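You operate a simulated robot arm through the tools that you are given. There is no shell and no other tool. Be economical: measure what you need, move in short steps, check, and stop when the job is done.

The job below is to be done with a simulated robot arm. You get a single attempt, and the scene is never put back.

JOB
Tip the small jug of stock into the small pan of soup, stir it even and lid it.
Fine: jug back where it stood, paddle back in its holder. Set down upright: small jug.

The check looks at the end state, three seconds after you hand in, the way a careful person would. Anything else that was tipped, shoved, dropped, spilled or broken makes it a failure. Lids that push on must go on centred and level and be pressed home; caps that screw on are set level and turned clockwise until they are tight.

ROBOT AND FRAMES
A 6-joint arm with a two-finger gripper on a trunk, on a base that drives. Base frame: it is fixed to the floor where the robot stands at the start and does not move with it; the origin is under the middle of the robot, x ahead of it, y to its left, z up; the surface under the hand at the start is at about z = 0.88. Lengths are in m, angles in rad, forces in N, time in s.
With the tool pointing down near the work surface it reaches from about 0.44 to 0.84 m from the robot's upright axis, wherever it stands. Its first joint turns from -2.897 to 2.897 rad. Places, roughly: grey scoop [0.75, 1, 1]; paddle holder on the bin table [0.9, 0.4, 0.9]; small pan (33x26x7 cm) [0.5, 1.4, 0.7]; small shallow pan (33x26x5 cm) [0.5, 1.5, 0.9]. Payload 1.66 kg.
The TCP is the grasp point between the finger pads, 0.016 m short of the fingertips. In the tool frame z runs along the fingers and y along their closing line. Largest opening 0.111 m; the body of the gripper starts 0.104 m behind the TCP.
Orientation is told as [roll, pitch, yaw] about the base's x, y, z axes, in that order, counted from this pose: with the fingers straight down and closing along the base's y, the tool's x points along the base's -x, its y along +y and its z along -z.

CONTROLS
- The arm moves only by the tool arm_command. Its argument "targets" is a list of rows, each an object (a shift or turn left out is 0, a gripper value left out holds the last) with "dp": the shift along the tool's x, y, z in m, a list of three; "angular": the turn, a rotation vector about the tool's x, y, z in rad, a list of three; "grip": the opening, from 0 (shut) to 1 (fully open). In form: [{"dp": [dx, dy, dz], "angular": [rx, ry, rz], "grip": grip}, ...]. A call has 1 to 12 rows; each row is the pose to reach, as a shift and turn from the pose commanded when the call began, along the tool's axes at that moment. A row lasts 0.2 s, in which the tool goes at most 0.05 m and 0.15 rad; a call with a longer step from one row to the next is refused whole, and so is a gripper value outside its range. A pose out of reach is approached as far as the arm can. The call stops where the force on the tool passes 40 N (or 10 N more than at its start, if that is more) or the arm is blocked; 0.2 s more then pass. Each finger halts on what it meets, pressing with about 22 N; the grip force reading is that of the motor and also rises with nothing between the fingers. The clock runs only during rows and for 0.2 s after the last one: add rows that repeat a pose to give the fingers time. The reply holds the time, the measured pose of the TCP, the force on the tool along the base axes, the opening and the grip force, in the units named above and with some noise, with the torque about the TCP (base axes, N m) and any sound that the robot's microphone picked up, and new pictures: "show" is both (left out), scene, wrist or none.
- Cameras (640 x 400 px; columns grow to the right, rows downward): "scene" is now at [0.0715, 0.2009, 1.653]; the picture's right is [0.09, -1.00, 0.00], its down [-0.59, -0.05, -0.80] and it looks along [0.80, 0.07, -0.59] (base axes); focal length 270 px, centre (320, 200). "wrist" rides on the gripper at [0.07, 0.013, -0.143] in the tool frame; the picture's right is [-0.19, 0.98, 0.00], its down [-0.87, -0.17, -0.47] and it looks along [-0.46, -0.09, 0.88] (tool axes); focal length 230 px, centre (320, 200). There is no depth. A picture from a camera that has moved, and an enlarged one, comes with that camera's place and axes in the base frame and with its lens. The place of the scene camera against the robot may be out by one fixed shift of up to 0.012 m in any direction.
- move_column(by): slides the trunk up (or, below 0, down) by that many m; the arm and the scene camera ride with it, the base frame stays. It gives what a move gives, with no picture.
- base_move(legs): drives the robot by 1 to 6 legs, each [ahead, left, turn to the left] in m, m and rad, along the robot's own axes; the way and the turn of a leg run together, so that a leg with both is an arc; at most 1.5 m and 3.142 rad a leg. The arm and the cameras ride along, it lands a little off, and it stops where it bumps. It gives what a move gives, and a new picture of the scene camera.
- head_to(pan, tilt): turns the head with the scene camera to pan (to the left, within 2.094 rad either way) and tilt (down, from -0.506 to 1.204), counted from straight ahead of the robot. It gives what a move gives, and a new picture of the scene camera.
- inspect(camera, box): a new picture of the part [left, top, right, bottom] of that camera's present view, enlarged. It takes no simulated time.
- job_done(): hands the job in; it is judged then, once.

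Work in short steps. Places have to be worked out from the pictures, the camera data and where the tool is seen: move nearer, look again, correct. Check each grasp and each placing, and mend what went wrong. You have 120 turns and 260 pictures in all, those below and enlarged ones among them. Open the gripper and draw the arm clear of the work before you hand the job in, unless the task says otherwise; then end with one line.

The tools are called as name(argument=value, ...) on one line, values as JSON. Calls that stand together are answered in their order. arm_command: Moves the arm, as the interface text tells. Its arguments: {"type":"object","properties":{"targets":{"type":"array","items":{"type":"object","properties":{"dp":{"type":"array","items":{"type":"number"}},"angular":{"type":"array","items":{"type":"number"}},"grip":{"type":"number"}}}},"show":{"type":"string","enum":["both","scene","wrist","none"]}},"required":["targets"]} The other tools are called the same way: move_column (by) slides the trunk up or down; base_move (legs) drives the base; head_to (pan, tilt) turns the head that bears the scene camera; inspect (camera, box) takes an enlarged picture of a part of a camera's view; job_done () hands the job in.

At the start:

```text
t: 0.0
position: [0.4045, 0.1883, 1.4735]
orientation: [0.0, 0.0, 0.0]
contact_force: [-0.5, -0.2, 0.7]
torque: [-0.07, -0.02, -0.01]
grip_width: 0.1105
finger_force: 0.0
trunk travel left (down, up): [-0.225, 0.365]
robot x, y, heading: [-0.0017, 0.0018, -0.002]
head pan, tilt: [0.086, 0.635]
```

scene: 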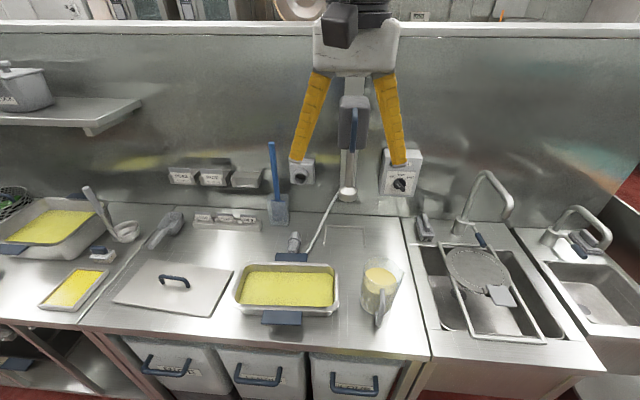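
wrist: 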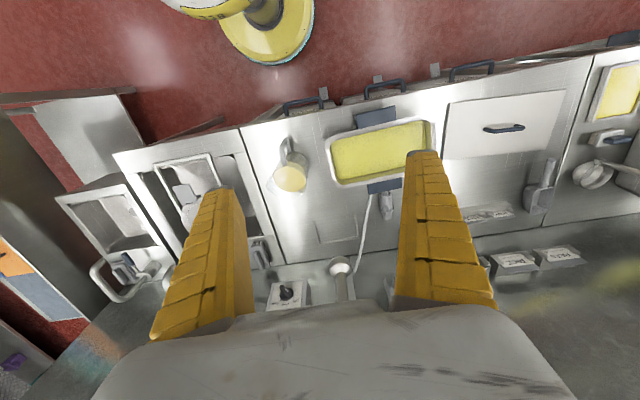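

I'll start with enlarged views of the work area to identify the pan, jug, paddle and lid.

inspect(camera="scene", box=[220, 220, 440, 357])

inspect(camera="scene", box=[0, 150, 320, 350])

head_to(pan=0.9, tilt=0.7)

```text
2.91 times, centred on (330, 288) of scene
camera zoom: at [0.0715, 0.2009, 1.653], right [0.09, -1.0, 0.0], down [-0.59, -0.05, -0.8], along [0.8, 0.07, -0.59], focal length 786 px, centre (291, -58)
```

zoom: 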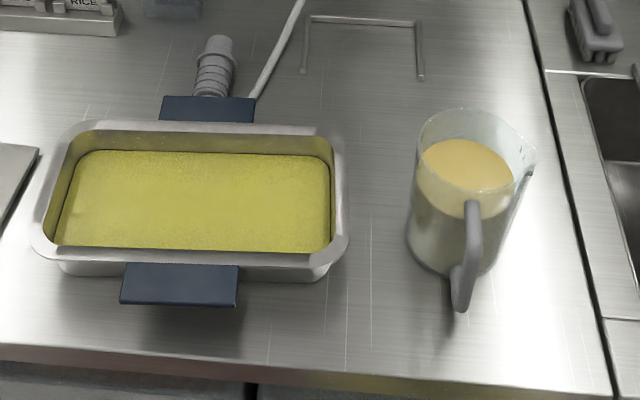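

```text
2.00 times, centred on (160, 250) of scene
camera zoom: at [0.0715, 0.2009, 1.653], right [0.09, -1.0, 0.0], down [-0.59, -0.05, -0.8], along [0.8, 0.07, -0.59], focal length 541 px, centre (640, 100)
```

zoom: 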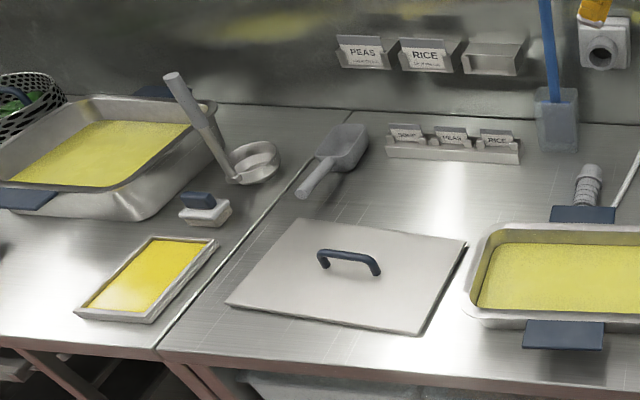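

```text
t: 1.1
position: [0.4048, 0.1897, 1.4733]
orientation: [-0.001, 0.0, 0.0]
contact_force: [0.5, -0.3, -0.2]
torque: [-0.01, 0.03, 0.03]
grip_width: 0.111
finger_force: 0.0
trunk travel left (down, up): [-0.225, 0.365]
robot x, y, heading: [0.0024, 0.0007, 0.004]
head pan, tilt: [0.901, 0.7]
camera scene: at [0.0374, 0.2599, 1.6475], right [0.78, -0.62, 0.0], down [-0.4, -0.5, -0.77], along [0.48, 0.6, -0.64], focal length 270 px, centre (320, 200)
```

scene: 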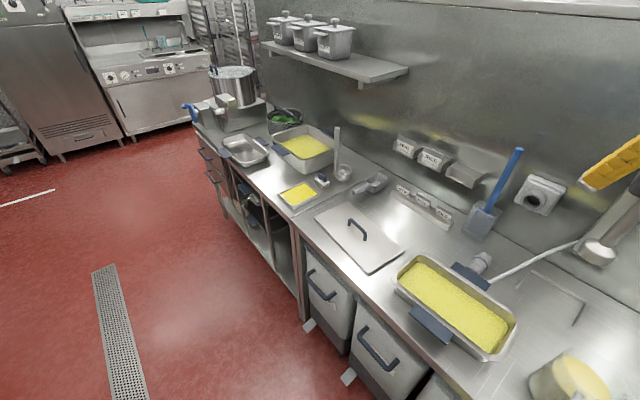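

The centre pan measures about 0.31×0.17 m and the lid beside it about 0.33×0.175 m, so they match. Next I'll look to the right for other jugs and pans, and zoom in on the left.

inspect(camera="scene", box=[180, 60, 400, 220])

inspect(camera="scene", box=[300, 140, 620, 340])

head_to(pan=-0.7, tilt=0.7)

```text
2.50 times, centred on (290, 140) of scene
camera zoom: at [0.0374, 0.2599, 1.6475], right [0.78, -0.62, 0.0], down [-0.4, -0.5, -0.77], along [0.48, 0.6, -0.64], focal length 676 px, centre (395, 350)
```

zoom: 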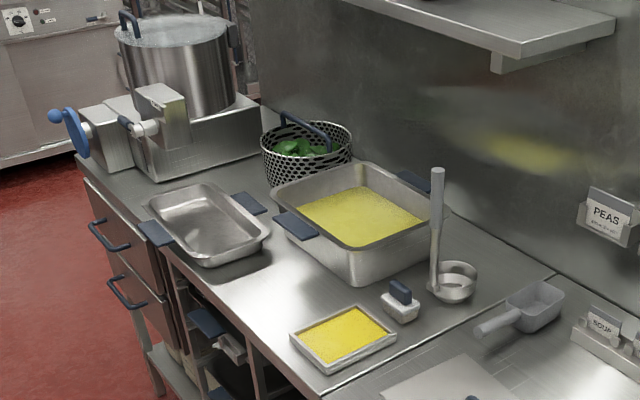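

```text
2.00 times, centred on (460, 240) of scene
camera zoom: at [0.0374, 0.2599, 1.6475], right [0.78, -0.62, 0.0], down [-0.4, -0.5, -0.77], along [0.48, 0.6, -0.64], focal length 541 px, centre (40, 120)
```

zoom: 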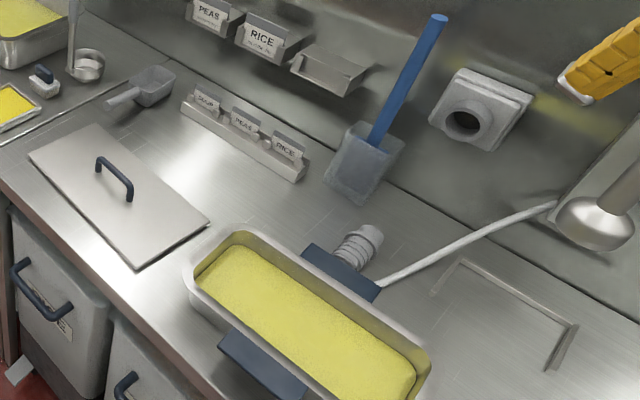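

```text
t: 2.8
position: [0.4045, 0.1892, 1.4744]
orientation: [-0.001, 0.001, 0.0]
contact_force: [0.4, -0.2, -1.0]
torque: [-0.02, 0.0, -0.01]
grip_width: 0.1111
finger_force: 0.1
trunk travel left (down, up): [-0.225, 0.365]
robot x, y, heading: [0.0016, 0.0011, 0.005]
head pan, tilt: [-0.7, 0.7]
camera scene: at [0.0496, 0.1387, 1.6474], right [-0.64, -0.77, 0.0], down [-0.49, 0.41, -0.76], along [0.59, -0.49, -0.64], focal length 270 px, centre (320, 200)
```

scene: 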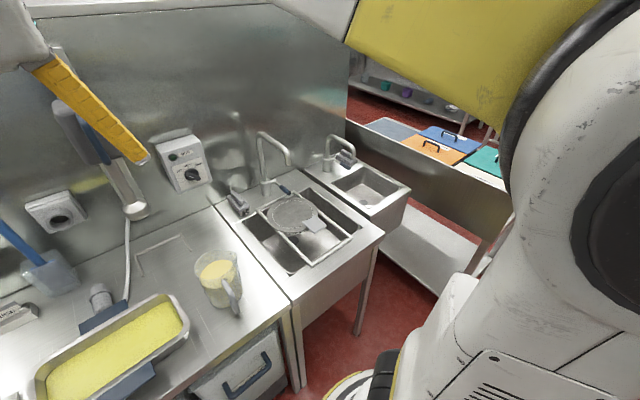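

There is only one jug and one paddle in view. Before starting I'll check what's in the pan on the lower left shelf, to be sure which "small pan" has the soup.

head_to(pan=1.15, tilt=0.75)

inspect(camera="scene", box=[260, 120, 440, 300])

inspect(camera="wrist", box=[240, 70, 600, 295])

```text
t: 4.6
position: [0.4062, 0.1887, 1.4737]
orientation: [0.0, 0.0, 0.0]
contact_force: [-0.6, 0.0, 0.4]
torque: [-0.01, -0.02, 0.02]
grip_width: 0.1107
finger_force: 0.1
trunk travel left (down, up): [-0.225, 0.365]
robot x, y, heading: [-0.0002, -0.0015, -0.001]
head pan, tilt: [1.15, 0.75]
camera scene: at [0.0185, 0.269, 1.6432], right [0.91, -0.41, 0.0], down [-0.28, -0.62, -0.73], along [0.3, 0.67, -0.68], focal length 270 px, centre (320, 200)
```

scene: 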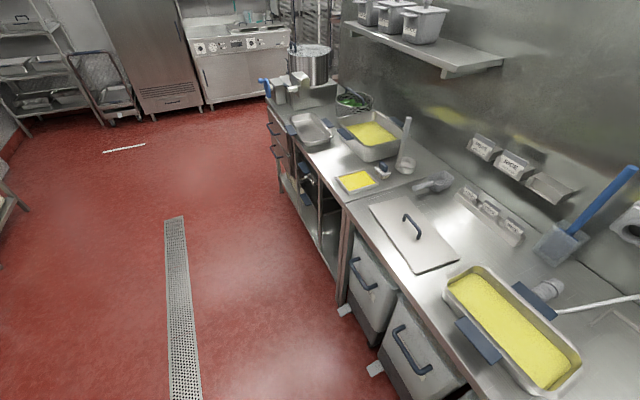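

```text
2.22 times, centred on (350, 210) of scene
camera zoom: at [0.0185, 0.269, 1.6432], right [0.91, -0.41, 0.0], down [-0.28, -0.62, -0.73], along [0.3, 0.67, -0.68], focal length 601 px, centre (253, 178)
```

zoom: 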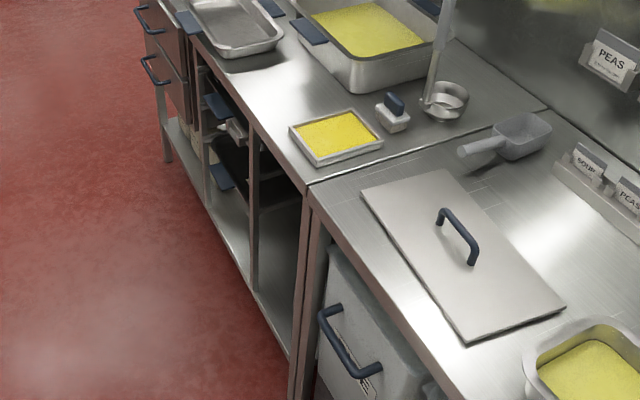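

```text
1.78 times, centred on (420, 182) of wrist
camera zoom: at [0.3354, 0.2028, 1.6159], right [0.19, 0.98, 0.0], down [0.87, -0.17, 0.47], along [0.46, -0.09, -0.88], focal length 409 px, centre (142, 231)
```

zoom: 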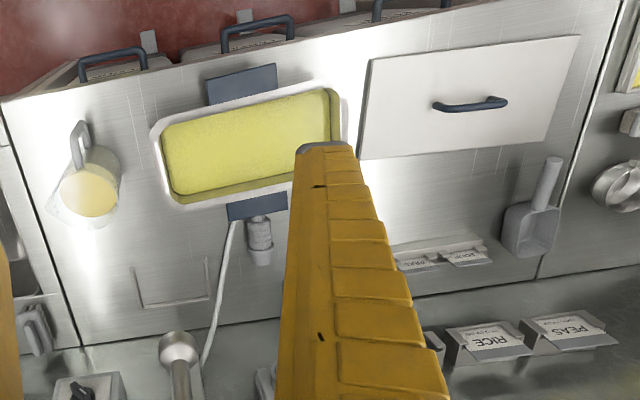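

The lower shelf holds only stacked pans, so the centre pan with the probe behind it is the target. I'll turn the head back to the front and zoom in on the jug, the paddle and holder, and the pan.

head_to(pan=0.0, tilt=0.75)

inspect(camera="scene", box=[320, 200, 420, 300])

inspect(camera="scene", box=[200, 80, 320, 200])

inspect(camera="wrist", box=[250, 120, 350, 220])

```text
t: 6.0
position: [0.4041, 0.1887, 1.4737]
orientation: [0.001, 0.001, 0.0]
contact_force: [0.6, 0.1, -0.1]
torque: [-0.01, 0.02, 0.01]
grip_width: 0.1109
finger_force: 0.1
trunk travel left (down, up): [-0.225, 0.365]
robot x, y, heading: [0.0025, 0.0022, 0.003]
head pan, tilt: [0.0, 0.75]
camera scene: at [0.0675, 0.1935, 1.6432], right [0.0, -1.0, 0.0], down [-0.68, 0.0, -0.73], along [0.73, 0.0, -0.68], focal length 270 px, centre (320, 200)
```

scene: 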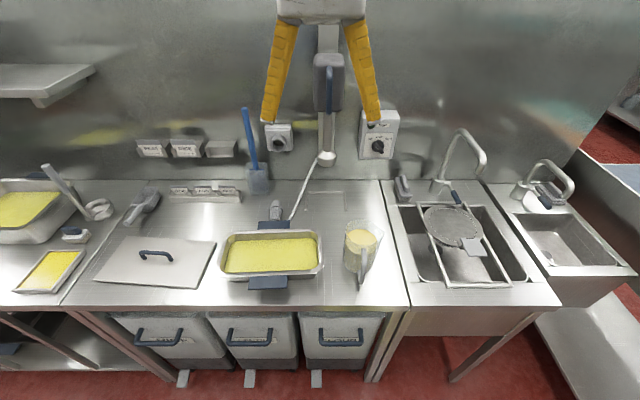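

```text
4.00 times, centred on (370, 250) of scene
camera zoom: at [0.0675, 0.1935, 1.6432], right [0.0, -1.0, 0.0], down [-0.68, 0.0, -0.73], along [0.73, 0.0, -0.68], focal length 1081 px, centre (120, 0)
```

zoom: 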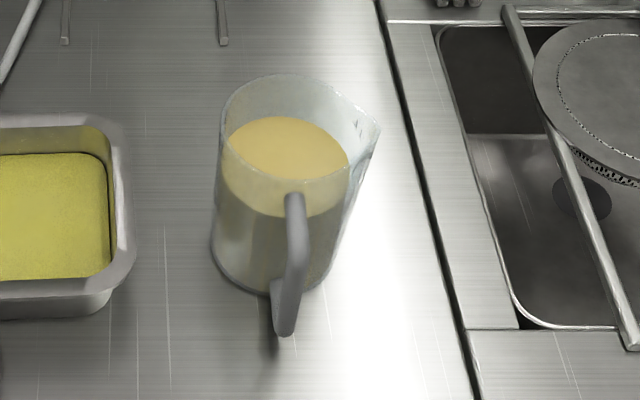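

```text
3.33 times, centred on (260, 140) of scene
camera zoom: at [0.0675, 0.1935, 1.6432], right [0.0, -1.0, 0.0], down [-0.68, 0.0, -0.73], along [0.73, 0.0, -0.68], focal length 901 px, centre (520, 400)
```

zoom: 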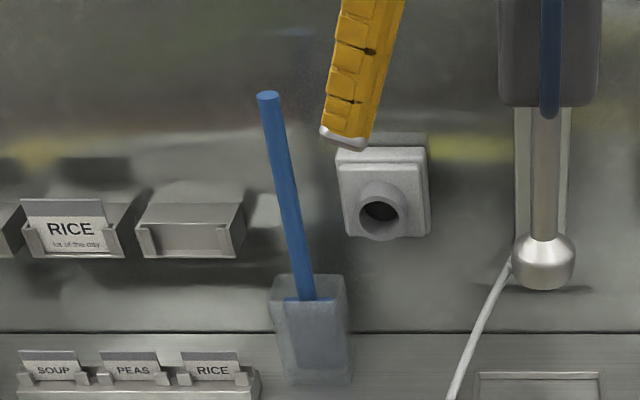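

```text
4.00 times, centred on (300, 170) of wrist
camera zoom: at [0.3354, 0.2029, 1.6159], right [0.19, 0.98, 0.0], down [0.87, -0.17, 0.47], along [0.46, -0.09, -0.88], focal length 920 px, centre (400, 320)
```

zoom: 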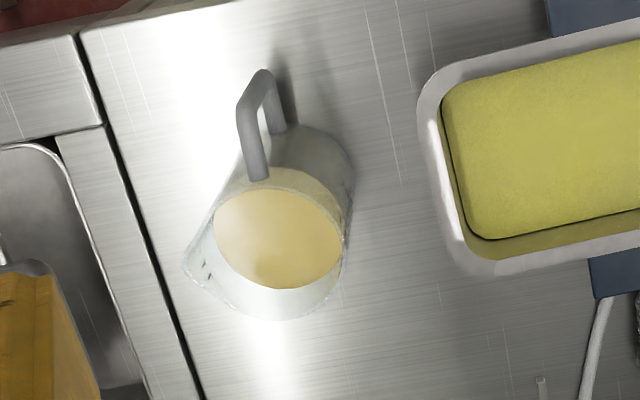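

Triangulating, the jug handle's vertical bar is at about (0.466, 0.077, z 0.94–1.045) and the jug axis at about (0.55, 0.073). The spout is 90° from the handle and points to −y. I'll grip the handle with the fingers horizontal and pour by rolling, so first I drive back a little for room and tip the tool to horizontal.

base_move(legs=[[-0.2, 0, 0]])

arm_command(targets=[{"angular": [0, -0.14, 0]}, {"angular": [0, -0.28, 0]}, {"angular": [0, -0.42, 0]}, {"angular": [0, -0.56, 0]}, {"angular": [0, -0.7, 0]}, {"angular": [0, -0.84, 0]}, {"angular": [0, -0.98, 0]}, {"angular": [0, -1.12, 0]}, {"angular": [0, -1.26, 0]}, {"angular": [0, -1.4, 0]}, {"angular": [0, -1.5, 0]}, {"angular": [0, -1.5708, 0]}], show="both")

```text
t: 7.6
position: [0.2064, 0.1891, 1.4736]
orientation: [0.0, -0.002, 0.001]
contact_force: [-0.1, -0.3, 0.0]
torque: [-0.02, -0.01, -0.01]
grip_width: 0.1104
finger_force: 0.2
trunk travel left (down, up): [-0.225, 0.365]
robot x, y, heading: [-0.1984, 0.0009, 0.002]
head pan, tilt: [0.0, 0.75]
camera scene: at [-0.1308, 0.1934, 1.6433], right [0.0, -1.0, 0.0], down [-0.68, 0.0, -0.73], along [0.73, 0.0, -0.68], focal length 270 px, centre (320, 200)
```

scene: 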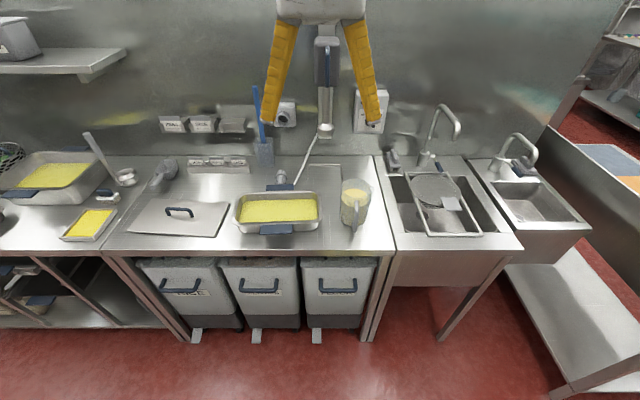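

```text
t: 10.2
position: [0.2093, 0.1886, 1.4732]
orientation: [3.027, -1.571, -3.026]
contact_force: [1.3, 0.7, 0.2]
torque: [0.01, -0.01, 0.03]
grip_width: 0.111
finger_force: 0.0
trunk travel left (down, up): [-0.225, 0.365]
robot x, y, heading: [-0.196, -0.0006, -0.001]
head pan, tilt: [0.0, 0.75]
camera scene: at [-0.1293, 0.1935, 1.6432], right [0.0, -1.0, 0.0], down [-0.68, 0.0, -0.73], along [0.73, 0.0, -0.68], focal length 270 px, centre (320, 200)
camera wrist: at [0.0657, 0.2029, 1.403], right [0.0, 0.98, 0.19], down [-0.47, -0.17, 0.86], along [0.88, -0.09, 0.47], focal length 230 px, centre (320, 200)
```

scene: 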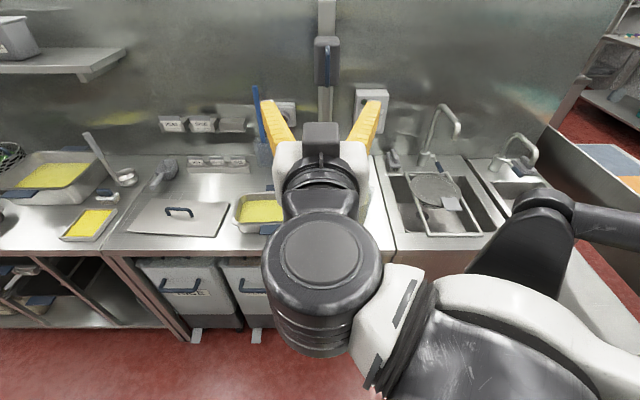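
wrist: 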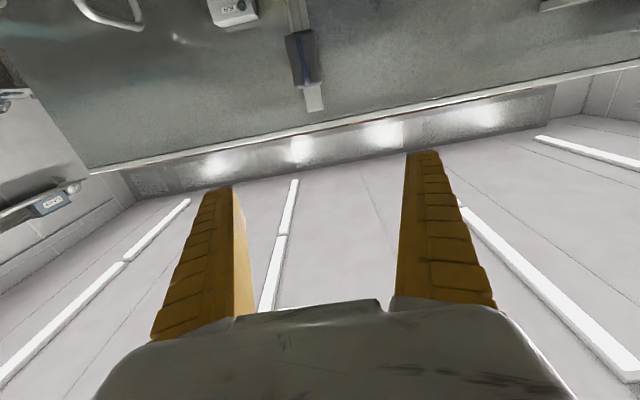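

Horizontal works. I'll roll by −π about the tool axis, which puts the wrist camera on top and leaves range for the pouring roll, and approach the jug from in front and above.

arm_command(targets=[{"dp": [0.02, -0.01, 0.013], "angular": [0, 0, -0.14]}, {"dp": [0.04, -0.02, 0.026], "angular": [0, 0, -0.28]}, {"dp": [0.06, -0.03, 0.04], "angular": [0, 0, -0.42]}, {"dp": [0.08, -0.04, 0.053], "angular": [0, 0, -0.56]}, {"dp": [0.1, -0.05, 0.066], "angular": [0, 0, -0.7]}, {"dp": [0.12, -0.06, 0.08], "angular": [0, 0, -0.84]}, {"dp": [0.14, -0.07, 0.093], "angular": [0, 0, -0.98]}, {"dp": [0.16, -0.08, 0.106], "angular": [0, 0, -1.12]}, {"dp": [0.18, -0.09, 0.12], "angular": [0, 0, -1.26]}, {"dp": [0.2, -0.1, 0.135], "angular": [0, 0, -1.4]}, {"dp": [0.223, -0.112, 0.15], "angular": [0, 0, -1.54]}, {"dp": [0.223, -0.112, 0.15], "angular": [0, 0, -1.5708]}], show="none")

arm_command(targets=[{"angular": [0, 0, -0.14]}, {"angular": [0, 0, -0.28]}, {"angular": [0, 0, -0.42]}, {"angular": [0, 0, -0.56]}, {"angular": [0, 0, -0.7]}, {"angular": [0, 0, -0.84]}, {"angular": [0, 0, -0.98]}, {"angular": [0, 0, -1.12]}, {"angular": [0, 0, -1.26]}, {"angular": [0, 0, -1.4]}, {"angular": [0, 0, -1.54]}, {"angular": [0, 0, -1.5708]}], show="both")

```text
t: 12.8
position: [0.3569, 0.0768, 1.251]
orientation: [-1.572, 0.002, 1.571]
contact_force: [-0.3, 0.1, 0.3]
torque: [0.03, -0.04, 0.0]
grip_width: 0.1111
finger_force: 0.1
trunk travel left (down, up): [-0.225, 0.365]
robot x, y, heading: [-0.1965, 0.0037, -0.001]
head pan, tilt: [0.0, 0.75]
```

```text
t: 15.4
position: [0.358, 0.077, 1.2496]
orientation: [1.586, 1.568, -1.555]
contact_force: [0.6, 0.2, 0.6]
torque: [-0.01, -0.03, -0.01]
grip_width: 0.1109
finger_force: 0.0
trunk travel left (down, up): [-0.225, 0.365]
robot x, y, heading: [-0.1935, 0.0052, 0.004]
head pan, tilt: [0.0, 0.75]
camera scene: at [-0.1294, 0.1934, 1.6432], right [0.0, -1.0, 0.0], down [-0.68, 0.0, -0.73], along [0.73, 0.0, -0.68], focal length 270 px, centre (320, 200)
camera wrist: at [0.2153, 0.0638, 1.3198], right [0.0, -0.98, -0.19], down [-0.47, 0.17, -0.87], along [0.88, 0.09, -0.46], focal length 230 px, centre (320, 200)
```

scene: 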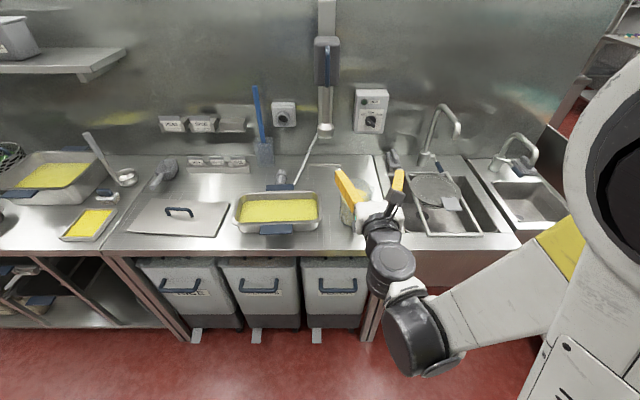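
wrist: 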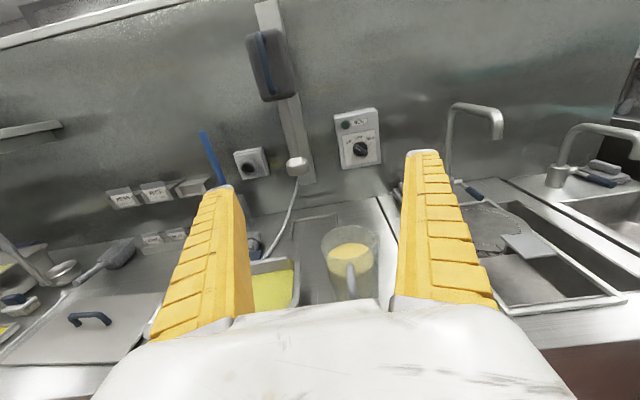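

The view is good. I'll lower to z≈1.0, still about 0.1 m short of the handle, and look.

arm_command(targets=[{"dp": [-0.05, 0, 0]}, {"dp": [-0.1, 0, 0]}, {"dp": [-0.15, 0, 0]}, {"dp": [-0.2, 0, 0]}, {"dp": [-0.25, 0, 0]}], show="both")

inspect(camera="wrist", box=[240, 140, 440, 300])

```text
t: 16.6
position: [0.4837, 0.1136, 1.1796]
orientation: [0.021, 1.565, -3.123]
contact_force: [0.3, 0.1, -0.5]
torque: [-0.01, -0.04, -0.01]
grip_width: 0.1107
finger_force: 0.1
out of reach, approached as far as the arm can: row 1, 2, 3, 4, 5
trunk travel left (down, up): [-0.225, 0.365]
robot x, y, heading: [-0.1991, -0.0021, -0.003]
head pan, tilt: [0.0, 0.75]
camera scene: at [-0.1277, 0.194, 1.643], right [0.0, -1.0, 0.0], down [-0.68, 0.0, -0.73], along [0.73, 0.0, -0.68], focal length 270 px, centre (320, 200)
camera wrist: at [0.3414, 0.1008, 1.2503], right [0.0, -0.98, -0.19], down [-0.48, 0.17, -0.86], along [0.88, 0.09, -0.47], focal length 230 px, centre (320, 200)
```

scene: 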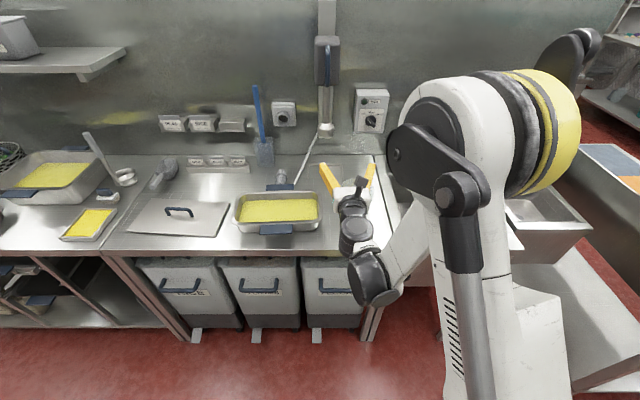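
wrist: 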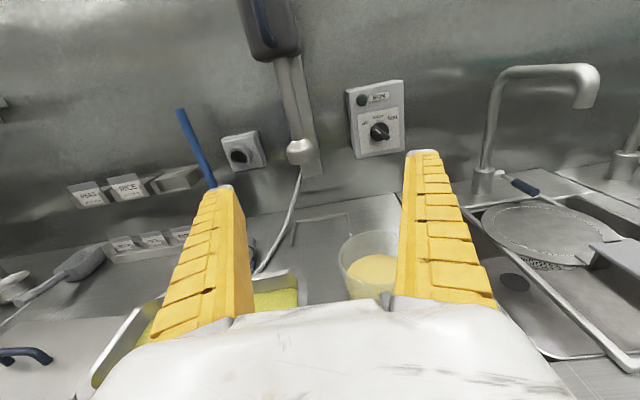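

```text
2.50 times, centred on (340, 220) of wrist
camera zoom: at [0.3414, 0.1008, 1.2503], right [0.0, -0.98, -0.19], down [-0.48, 0.17, -0.86], along [0.88, 0.09, -0.47], focal length 575 px, centre (270, 150)
```

zoom: 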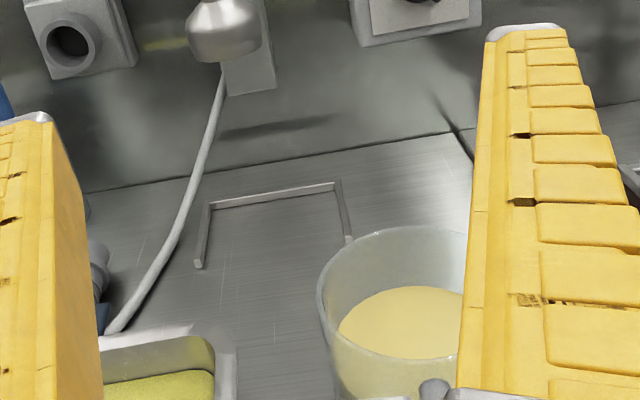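

The low pose is out of reach from here, so the arm wandered forward without touching anything. I'll go back up, then lower the trunk and drive further back instead.

arm_command(targets=[{"dp": [0.05, 0, 0]}, {"dp": [0.1, 0, 0]}, {"dp": [0.15, 0, 0]}, {"dp": [0.2, 0, 0]}, {"dp": [0.22, 0, 0]}, {"dp": [0.22, 0, 0]}], show="none")

```text
t: 18.0
position: [0.4811, 0.1152, 1.404]
orientation: [2.102, 1.572, -1.042]
contact_force: [0.1, -0.7, -0.8]
torque: [0.0, -0.02, 0.06]
grip_width: 0.1113
finger_force: 0.0
trunk travel left (down, up): [-0.225, 0.365]
robot x, y, heading: [-0.1942, -0.0024, -0.0]
head pan, tilt: [0.0, 0.75]
```

Commanded and actual poses agree again. I'll drive back 0.15 m and lower the trunk by 0.2 m.

base_move(legs=[[-0.15, 0, 0]])

move_column(by=-0.2)

arm_command(targets=[{"dp": [-0.02, 0.019, 0.01]}, {"dp": [-0.06, 0.038, 0.02]}, {"dp": [-0.1, 0.038, 0.02]}, {"dp": [-0.1, 0.038, 0.02]}], show="both")

```text
t: 19.4
position: [0.3294, 0.1133, 1.4045]
orientation: [3.092, 1.569, -0.05]
contact_force: [0.0, -0.3, -0.4]
torque: [0.04, 0.03, -0.01]
grip_width: 0.1109
finger_force: 0.1
trunk travel left (down, up): [-0.225, 0.365]
robot x, y, heading: [-0.3479, 0.0038, -0.001]
head pan, tilt: [0.0, 0.75]
camera scene: at [-0.2804, 0.1935, 1.6433], right [0.0, -1.0, 0.0], down [-0.68, 0.0, -0.73], along [0.73, 0.0, -0.68], focal length 270 px, centre (320, 200)
```

scene: 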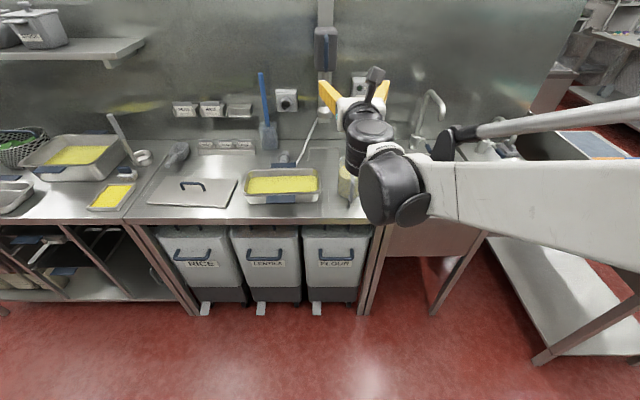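

```text
t: 21.6
position: [0.3323, 0.1137, 1.2034]
orientation: [2.574, 1.57, -0.57]
contact_force: [0.2, -0.2, 0.3]
torque: [-0.06, 0.02, 0.01]
grip_width: 0.1108
finger_force: 0.0
trunk travel left (down, up): [-0.025, 0.565]
robot x, y, heading: [-0.348, 0.0037, -0.005]
head pan, tilt: [0.0, 0.75]
```

```text
t: 22.6
position: [0.3504, 0.0754, 1.1035]
orientation: [0.919, 1.572, -2.22]
contact_force: [-0.3, 0.0, -1.1]
torque: [-0.03, -0.01, 0.03]
grip_width: 0.1108
finger_force: 0.1
trunk travel left (down, up): [-0.025, 0.565]
robot x, y, heading: [-0.3459, -0.0017, -0.008]
head pan, tilt: [0.0, 0.75]
camera scene: at [-0.2789, 0.1936, 1.4432], right [0.0, -1.0, 0.0], down [-0.68, 0.0, -0.73], along [0.73, 0.0, -0.68], focal length 270 px, centre (320, 200)
camera wrist: at [0.2076, 0.063, 1.1736], right [0.0, -0.98, -0.19], down [-0.47, 0.17, -0.87], along [0.88, 0.09, -0.46], focal length 230 px, centre (320, 200)
```

scene: 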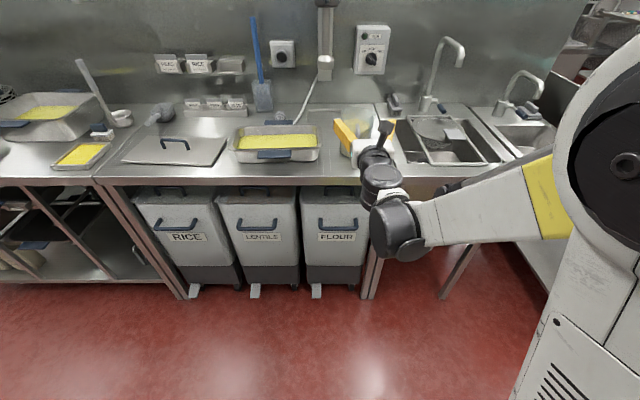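
wrist: 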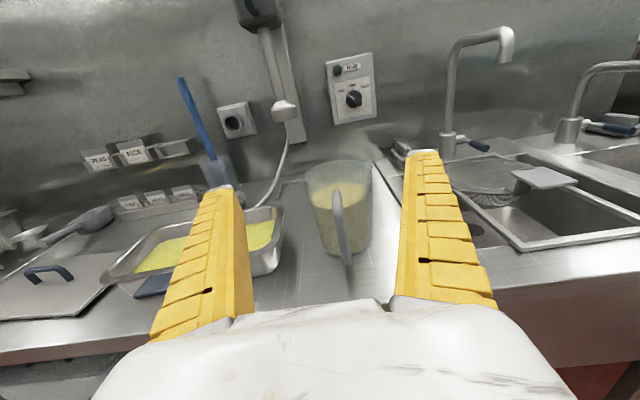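

The handle is nicely between the fingers. I'll lower to z≈1.0 in small steps.

arm_command(targets=[{"dp": [-0.04, 0, 0]}, {"dp": [-0.08, 0, 0]}, {"dp": [-0.108, 0, 0]}, {"dp": [-0.108, 0, 0]}], show="wrist")

inspect(camera="wrist", box=[250, 120, 430, 260])

inspect(camera="scene", box=[300, 80, 420, 200])

```text
t: 23.6
position: [0.3512, 0.075, 0.9957]
orientation: [0.805, 1.571, -2.339]
contact_force: [0.5, 0.5, -0.2]
torque: [-0.01, 0.01, 0.0]
grip_width: 0.111
finger_force: 0.1
trunk travel left (down, up): [-0.025, 0.565]
robot x, y, heading: [-0.3484, 0.0029, 0.005]
head pan, tilt: [0.0, 0.75]
camera wrist: at [0.2078, 0.0626, 1.0654], right [0.0, -0.98, -0.19], down [-0.47, 0.17, -0.87], along [0.88, 0.09, -0.46], focal length 230 px, centre (320, 200)
```

wrist: 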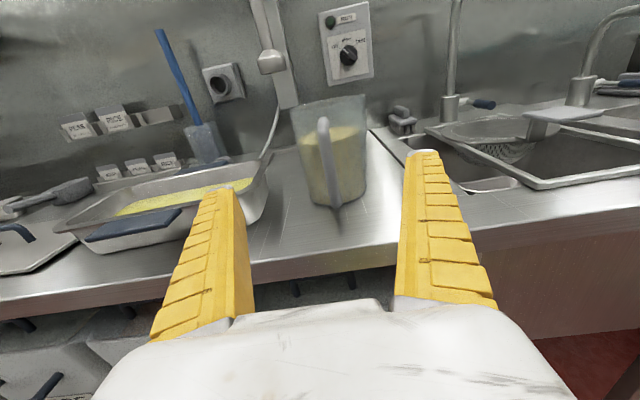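

```text
2.86 times, centred on (340, 190) of wrist
camera zoom: at [0.2078, 0.0626, 1.0654], right [0.0, -0.98, -0.19], down [-0.47, 0.17, -0.87], along [0.88, 0.09, -0.46], focal length 657 px, centre (263, 229)
```

zoom: 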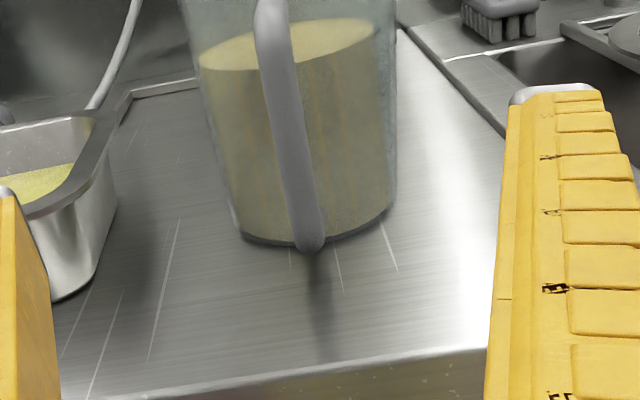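

```text
3.33 times, centred on (360, 140) of scene
camera zoom: at [-0.2789, 0.1935, 1.4432], right [0.0, -1.0, 0.0], down [-0.68, 0.0, -0.73], along [0.73, 0.0, -0.68], focal length 901 px, centre (187, 400)
```

zoom: 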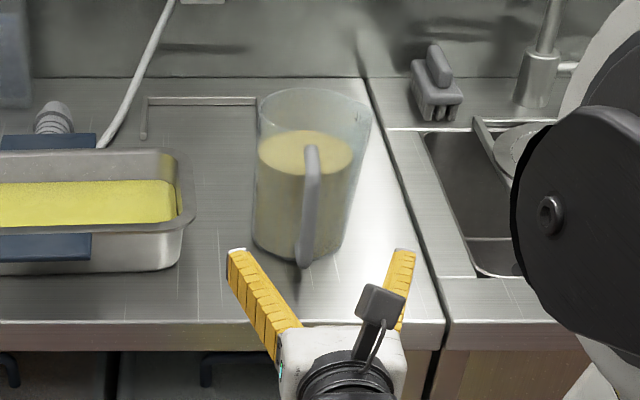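

The handle bar is at about x=0.475, y=0.069, z 0.91–1.02. I'll adjust y and z, and advance to just short of it.

arm_command(targets=[{"dp": [-0.015, 0.006, 0.02]}, {"dp": [-0.015, 0.006, 0.05]}, {"dp": [-0.015, 0.006, 0.085]}, {"dp": [-0.015, 0.006, 0.085]}], show="wrist")

inspect(camera="wrist", box=[240, 100, 420, 260])

inspect(camera="scene", box=[310, 90, 410, 190])

```text
t: 24.6
position: [0.4358, 0.0707, 0.9824]
orientation: [0.408, 1.57, -2.735]
contact_force: [0.0, -0.3, 0.2]
torque: [0.01, -0.01, -0.03]
grip_width: 0.111
finger_force: 0.1
trunk travel left (down, up): [-0.025, 0.565]
robot x, y, heading: [-0.3477, 0.0012, -0.005]
head pan, tilt: [0.0, 0.75]
camera wrist: at [0.2932, 0.0565, 1.051], right [0.0, -0.98, -0.19], down [-0.47, 0.17, -0.87], along [0.88, 0.09, -0.46], focal length 230 px, centre (320, 200)
```

wrist: 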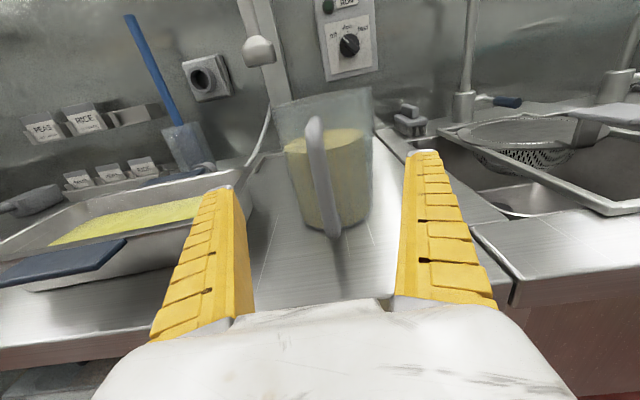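

```text
2.50 times, centred on (330, 180) of wrist
camera zoom: at [0.2932, 0.0565, 1.051], right [0.0, -0.98, -0.19], down [-0.47, 0.17, -0.87], along [0.88, 0.09, -0.46], focal length 575 px, centre (295, 250)
```

zoom: 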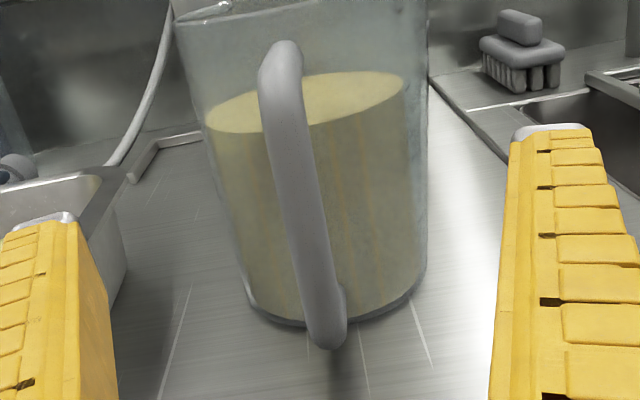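

```text
4.00 times, centred on (360, 140) of scene
camera zoom: at [-0.2788, 0.1935, 1.4432], right [0.0, -1.0, 0.0], down [-0.68, 0.0, -0.73], along [0.73, 0.0, -0.68], focal length 1081 px, centre (160, 440)
```

zoom: 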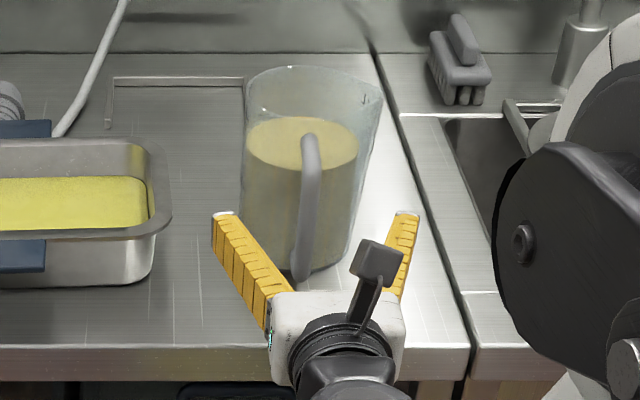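

The handle bar is centred between the fingers at x≈0.473. I'll advance 0.036 m and close.

arm_command(targets=[{"dp": [0, 0.001, 0.018]}, {"dp": [0, 0.001, 0.036]}, {"dp": [0, 0.001, 0.036]}, {"dp": [0, 0.001, 0.036], "grip": 0.5}, {"dp": [0, 0.001, 0.036], "grip": 0.25}, {"dp": [0, 0.001, 0.036], "grip": 0.0}, {"dp": [0, 0.001, 0.036], "grip": 0.0}, {"dp": [0, 0.001, 0.036], "grip": 0.0}], show="both")

inspect(camera="wrist", box=[220, 80, 440, 280])

```text
t: 26.4
position: [0.4715, 0.0679, 0.9803]
orientation: [2.674, 1.57, -0.469]
contact_force: [-2.4, 0.7, 0.1]
torque: [0.02, 0.05, -0.01]
grip_width: 0.0097
finger_force: 21.8
trunk travel left (down, up): [-0.025, 0.565]
robot x, y, heading: [-0.3492, 0.0013, -0.008]
head pan, tilt: [0.0, 0.75]
camera scene: at [-0.2792, 0.1935, 1.4432], right [0.0, -1.0, 0.0], down [-0.68, 0.0, -0.73], along [0.73, 0.0, -0.68], focal length 270 px, centre (320, 200)
camera wrist: at [0.329, 0.0551, 1.0508], right [0.0, -0.98, -0.19], down [-0.47, 0.17, -0.87], along [0.88, 0.09, -0.46], focal length 230 px, centre (320, 200)
```

scene: 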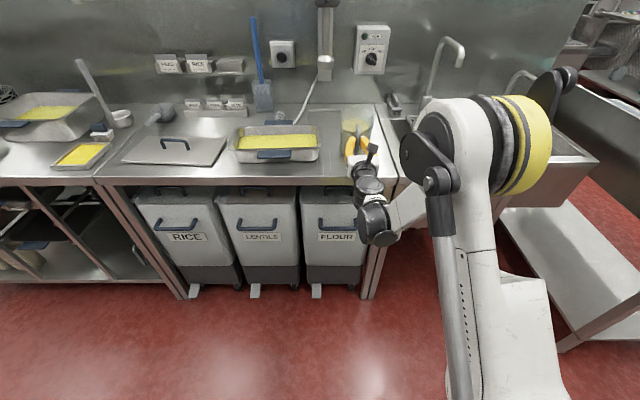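
wrist: 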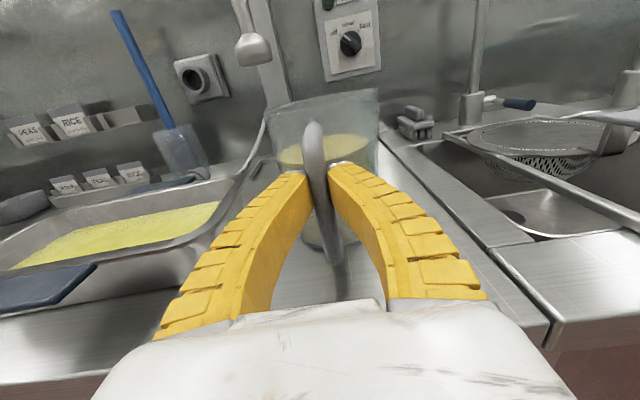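

```text
2.00 times, centred on (330, 180) of wrist
camera zoom: at [0.329, 0.0551, 1.0508], right [0.0, -0.98, -0.19], down [-0.47, 0.17, -0.87], along [0.88, 0.09, -0.46], focal length 460 px, centre (300, 240)
```

zoom: 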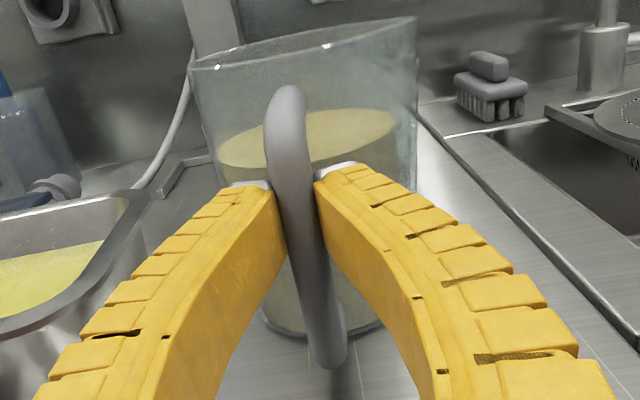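

The bar is gripped; I'll note this grasp pose (0.4715, 0.068, 0.980) for setting the jug back. I'll lift 2 cm and check for droop.

arm_command(targets=[{"dp": [0.005, 0, 0], "grip": 0}, {"dp": [0.01, 0, 0], "grip": 0}, {"dp": [0.02, 0, 0], "grip": 0}, {"dp": [0.025, 0, 0], "grip": 0}, {"dp": [0.025, 0, 0], "grip": 0}], show="wrist")

inspect(camera="scene", box=[300, 80, 420, 200])

```text
t: 27.6
position: [0.4711, 0.068, 1.0057]
orientation: [2.386, 1.57, -0.757]
contact_force: [-0.5, -0.5, 0.9]
torque: [0.03, 0.01, 0.01]
grip_width: 0.0
finger_force: 21.7
trunk travel left (down, up): [-0.025, 0.565]
robot x, y, heading: [-0.3459, -0.0008, -0.001]
head pan, tilt: [0.0, 0.75]
camera wrist: at [0.329, 0.0555, 1.0759], right [0.0, -0.98, -0.19], down [-0.47, 0.17, -0.87], along [0.88, 0.09, -0.46], focal length 230 px, centre (320, 200)
```

wrist: 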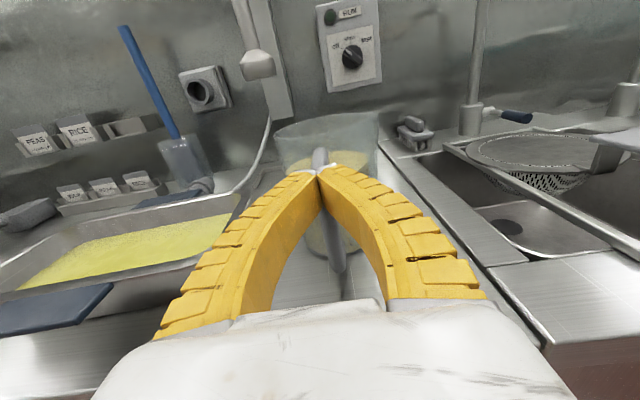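

```text
3.33 times, centred on (360, 140) of scene
camera zoom: at [-0.2791, 0.1935, 1.4432], right [0.0, -1.0, 0.0], down [-0.68, 0.0, -0.73], along [0.73, 0.0, -0.68], focal length 901 px, centre (187, 400)
```

zoom: 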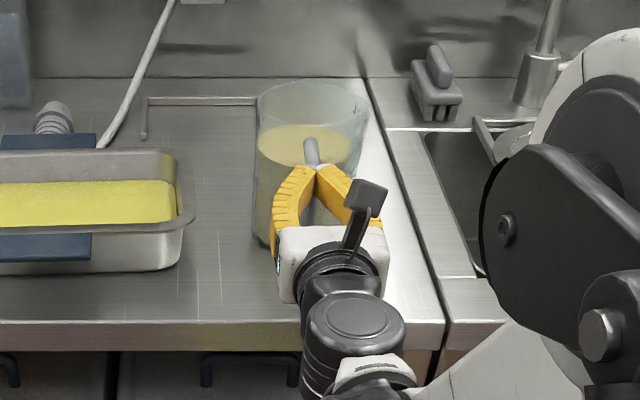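

The grip slipped off: the opening reads 0 because the bar sat right at the fingertips. The jug still stands. I'll back off, open, go down again and re-measure.

arm_command(targets=[{"dp": [0, 0, -0.03], "grip": 0}, {"dp": [0, 0, -0.05], "grip": 0.4}, {"dp": [-0.025, 0, -0.05], "grip": 0.8}, {"dp": [-0.025, 0, -0.05], "grip": 1}, {"dp": [-0.025, 0, -0.05], "grip": 1}], show="wrist")

inspect(camera="wrist", box=[240, 100, 420, 260])

inspect(camera="scene", box=[310, 90, 410, 190])

```text
t: 28.8
position: [0.4202, 0.0682, 0.9831]
orientation: [2.76, 1.569, -0.384]
contact_force: [-0.5, 0.1, 0.2]
torque: [0.04, 0.01, -0.03]
grip_width: 0.111
finger_force: 0.1
trunk travel left (down, up): [-0.025, 0.565]
robot x, y, heading: [-0.3462, 0.0007, -0.004]
head pan, tilt: [0.0, 0.75]
camera wrist: at [0.2788, 0.0551, 1.051], right [0.0, -0.98, -0.19], down [-0.47, 0.17, -0.87], along [0.88, 0.09, -0.46], focal length 230 px, centre (320, 200)
```

wrist: 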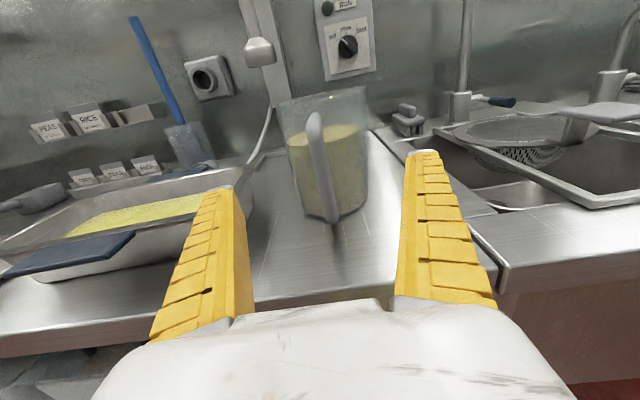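

```text
2.50 times, centred on (330, 180) of wrist
camera zoom: at [0.2788, 0.0551, 1.051], right [0.0, -0.98, -0.19], down [-0.47, 0.17, -0.87], along [0.88, 0.09, -0.46], focal length 575 px, centre (295, 250)
```

zoom: 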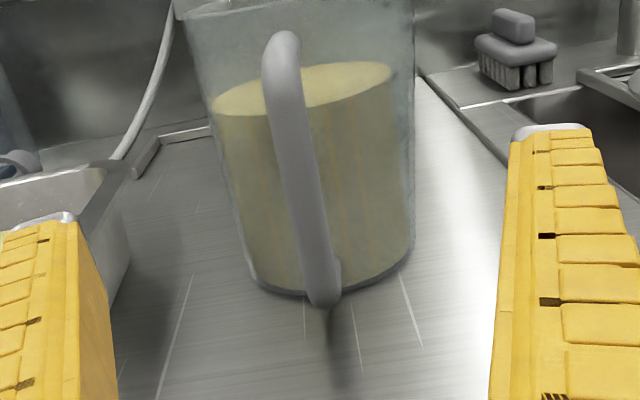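

```text
4.00 times, centred on (360, 140) of scene
camera zoom: at [-0.2792, 0.1935, 1.4432], right [0.0, -1.0, 0.0], down [-0.68, 0.0, -0.73], along [0.73, 0.0, -0.68], focal length 1081 px, centre (160, 440)
```

zoom: 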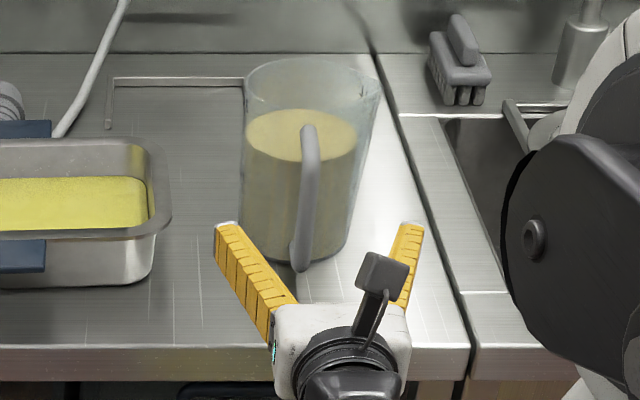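

The jug slid about 1 cm forward and still stands, with its handle at y≈0.068. I'll go deeper so the bar sits well inside the pads (TCP x≈0.497) and watch for contact with the body.

arm_command(targets=[{"dp": [0, 0, 0.03]}, {"dp": [0, 0, 0.055]}, {"dp": [0, 0, 0.077]}, {"dp": [0, 0, 0.077]}], show="wrist")

inspect(camera="wrist", box=[240, 100, 420, 260])

inspect(camera="scene", box=[310, 90, 410, 190])

```text
t: 29.8
position: [0.4988, 0.068, 0.9807]
orientation: [0.732, 1.571, -2.412]
contact_force: [-0.5, 0.5, -0.2]
torque: [0.01, -0.02, 0.01]
grip_width: 0.111
finger_force: 0.1
trunk travel left (down, up): [-0.025, 0.565]
robot x, y, heading: [-0.3455, -0.0016, -0.002]
head pan, tilt: [0.0, 0.75]
camera wrist: at [0.356, 0.055, 1.0515], right [0.0, -0.98, -0.19], down [-0.47, 0.17, -0.87], along [0.88, 0.09, -0.46], focal length 230 px, centre (320, 200)
```

wrist: 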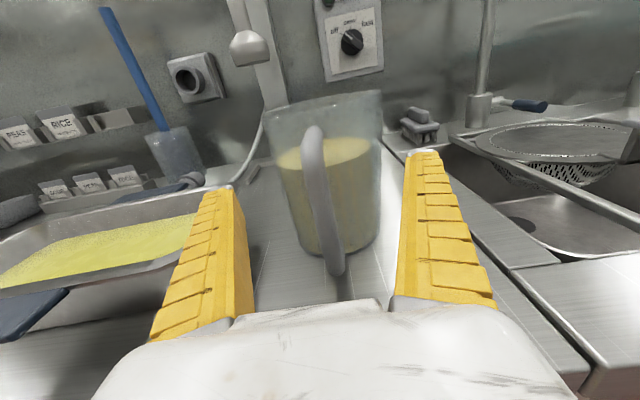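

```text
2.50 times, centred on (330, 180) of wrist
camera zoom: at [0.356, 0.055, 1.0515], right [0.0, -0.98, -0.19], down [-0.47, 0.17, -0.87], along [0.88, 0.09, -0.46], focal length 575 px, centre (295, 250)
```

zoom: 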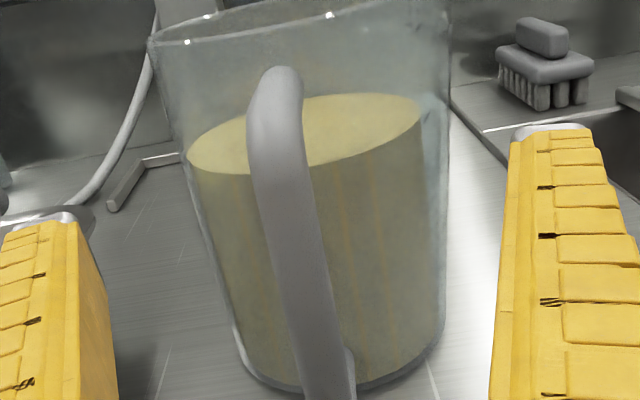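

```text
4.00 times, centred on (360, 140) of scene
camera zoom: at [-0.2789, 0.1935, 1.4432], right [0.0, -1.0, 0.0], down [-0.68, 0.0, -0.73], along [0.73, 0.0, -0.68], focal length 1081 px, centre (160, 440)
```

zoom: 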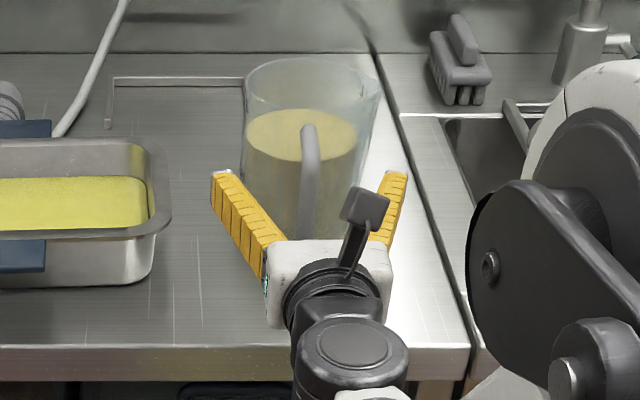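

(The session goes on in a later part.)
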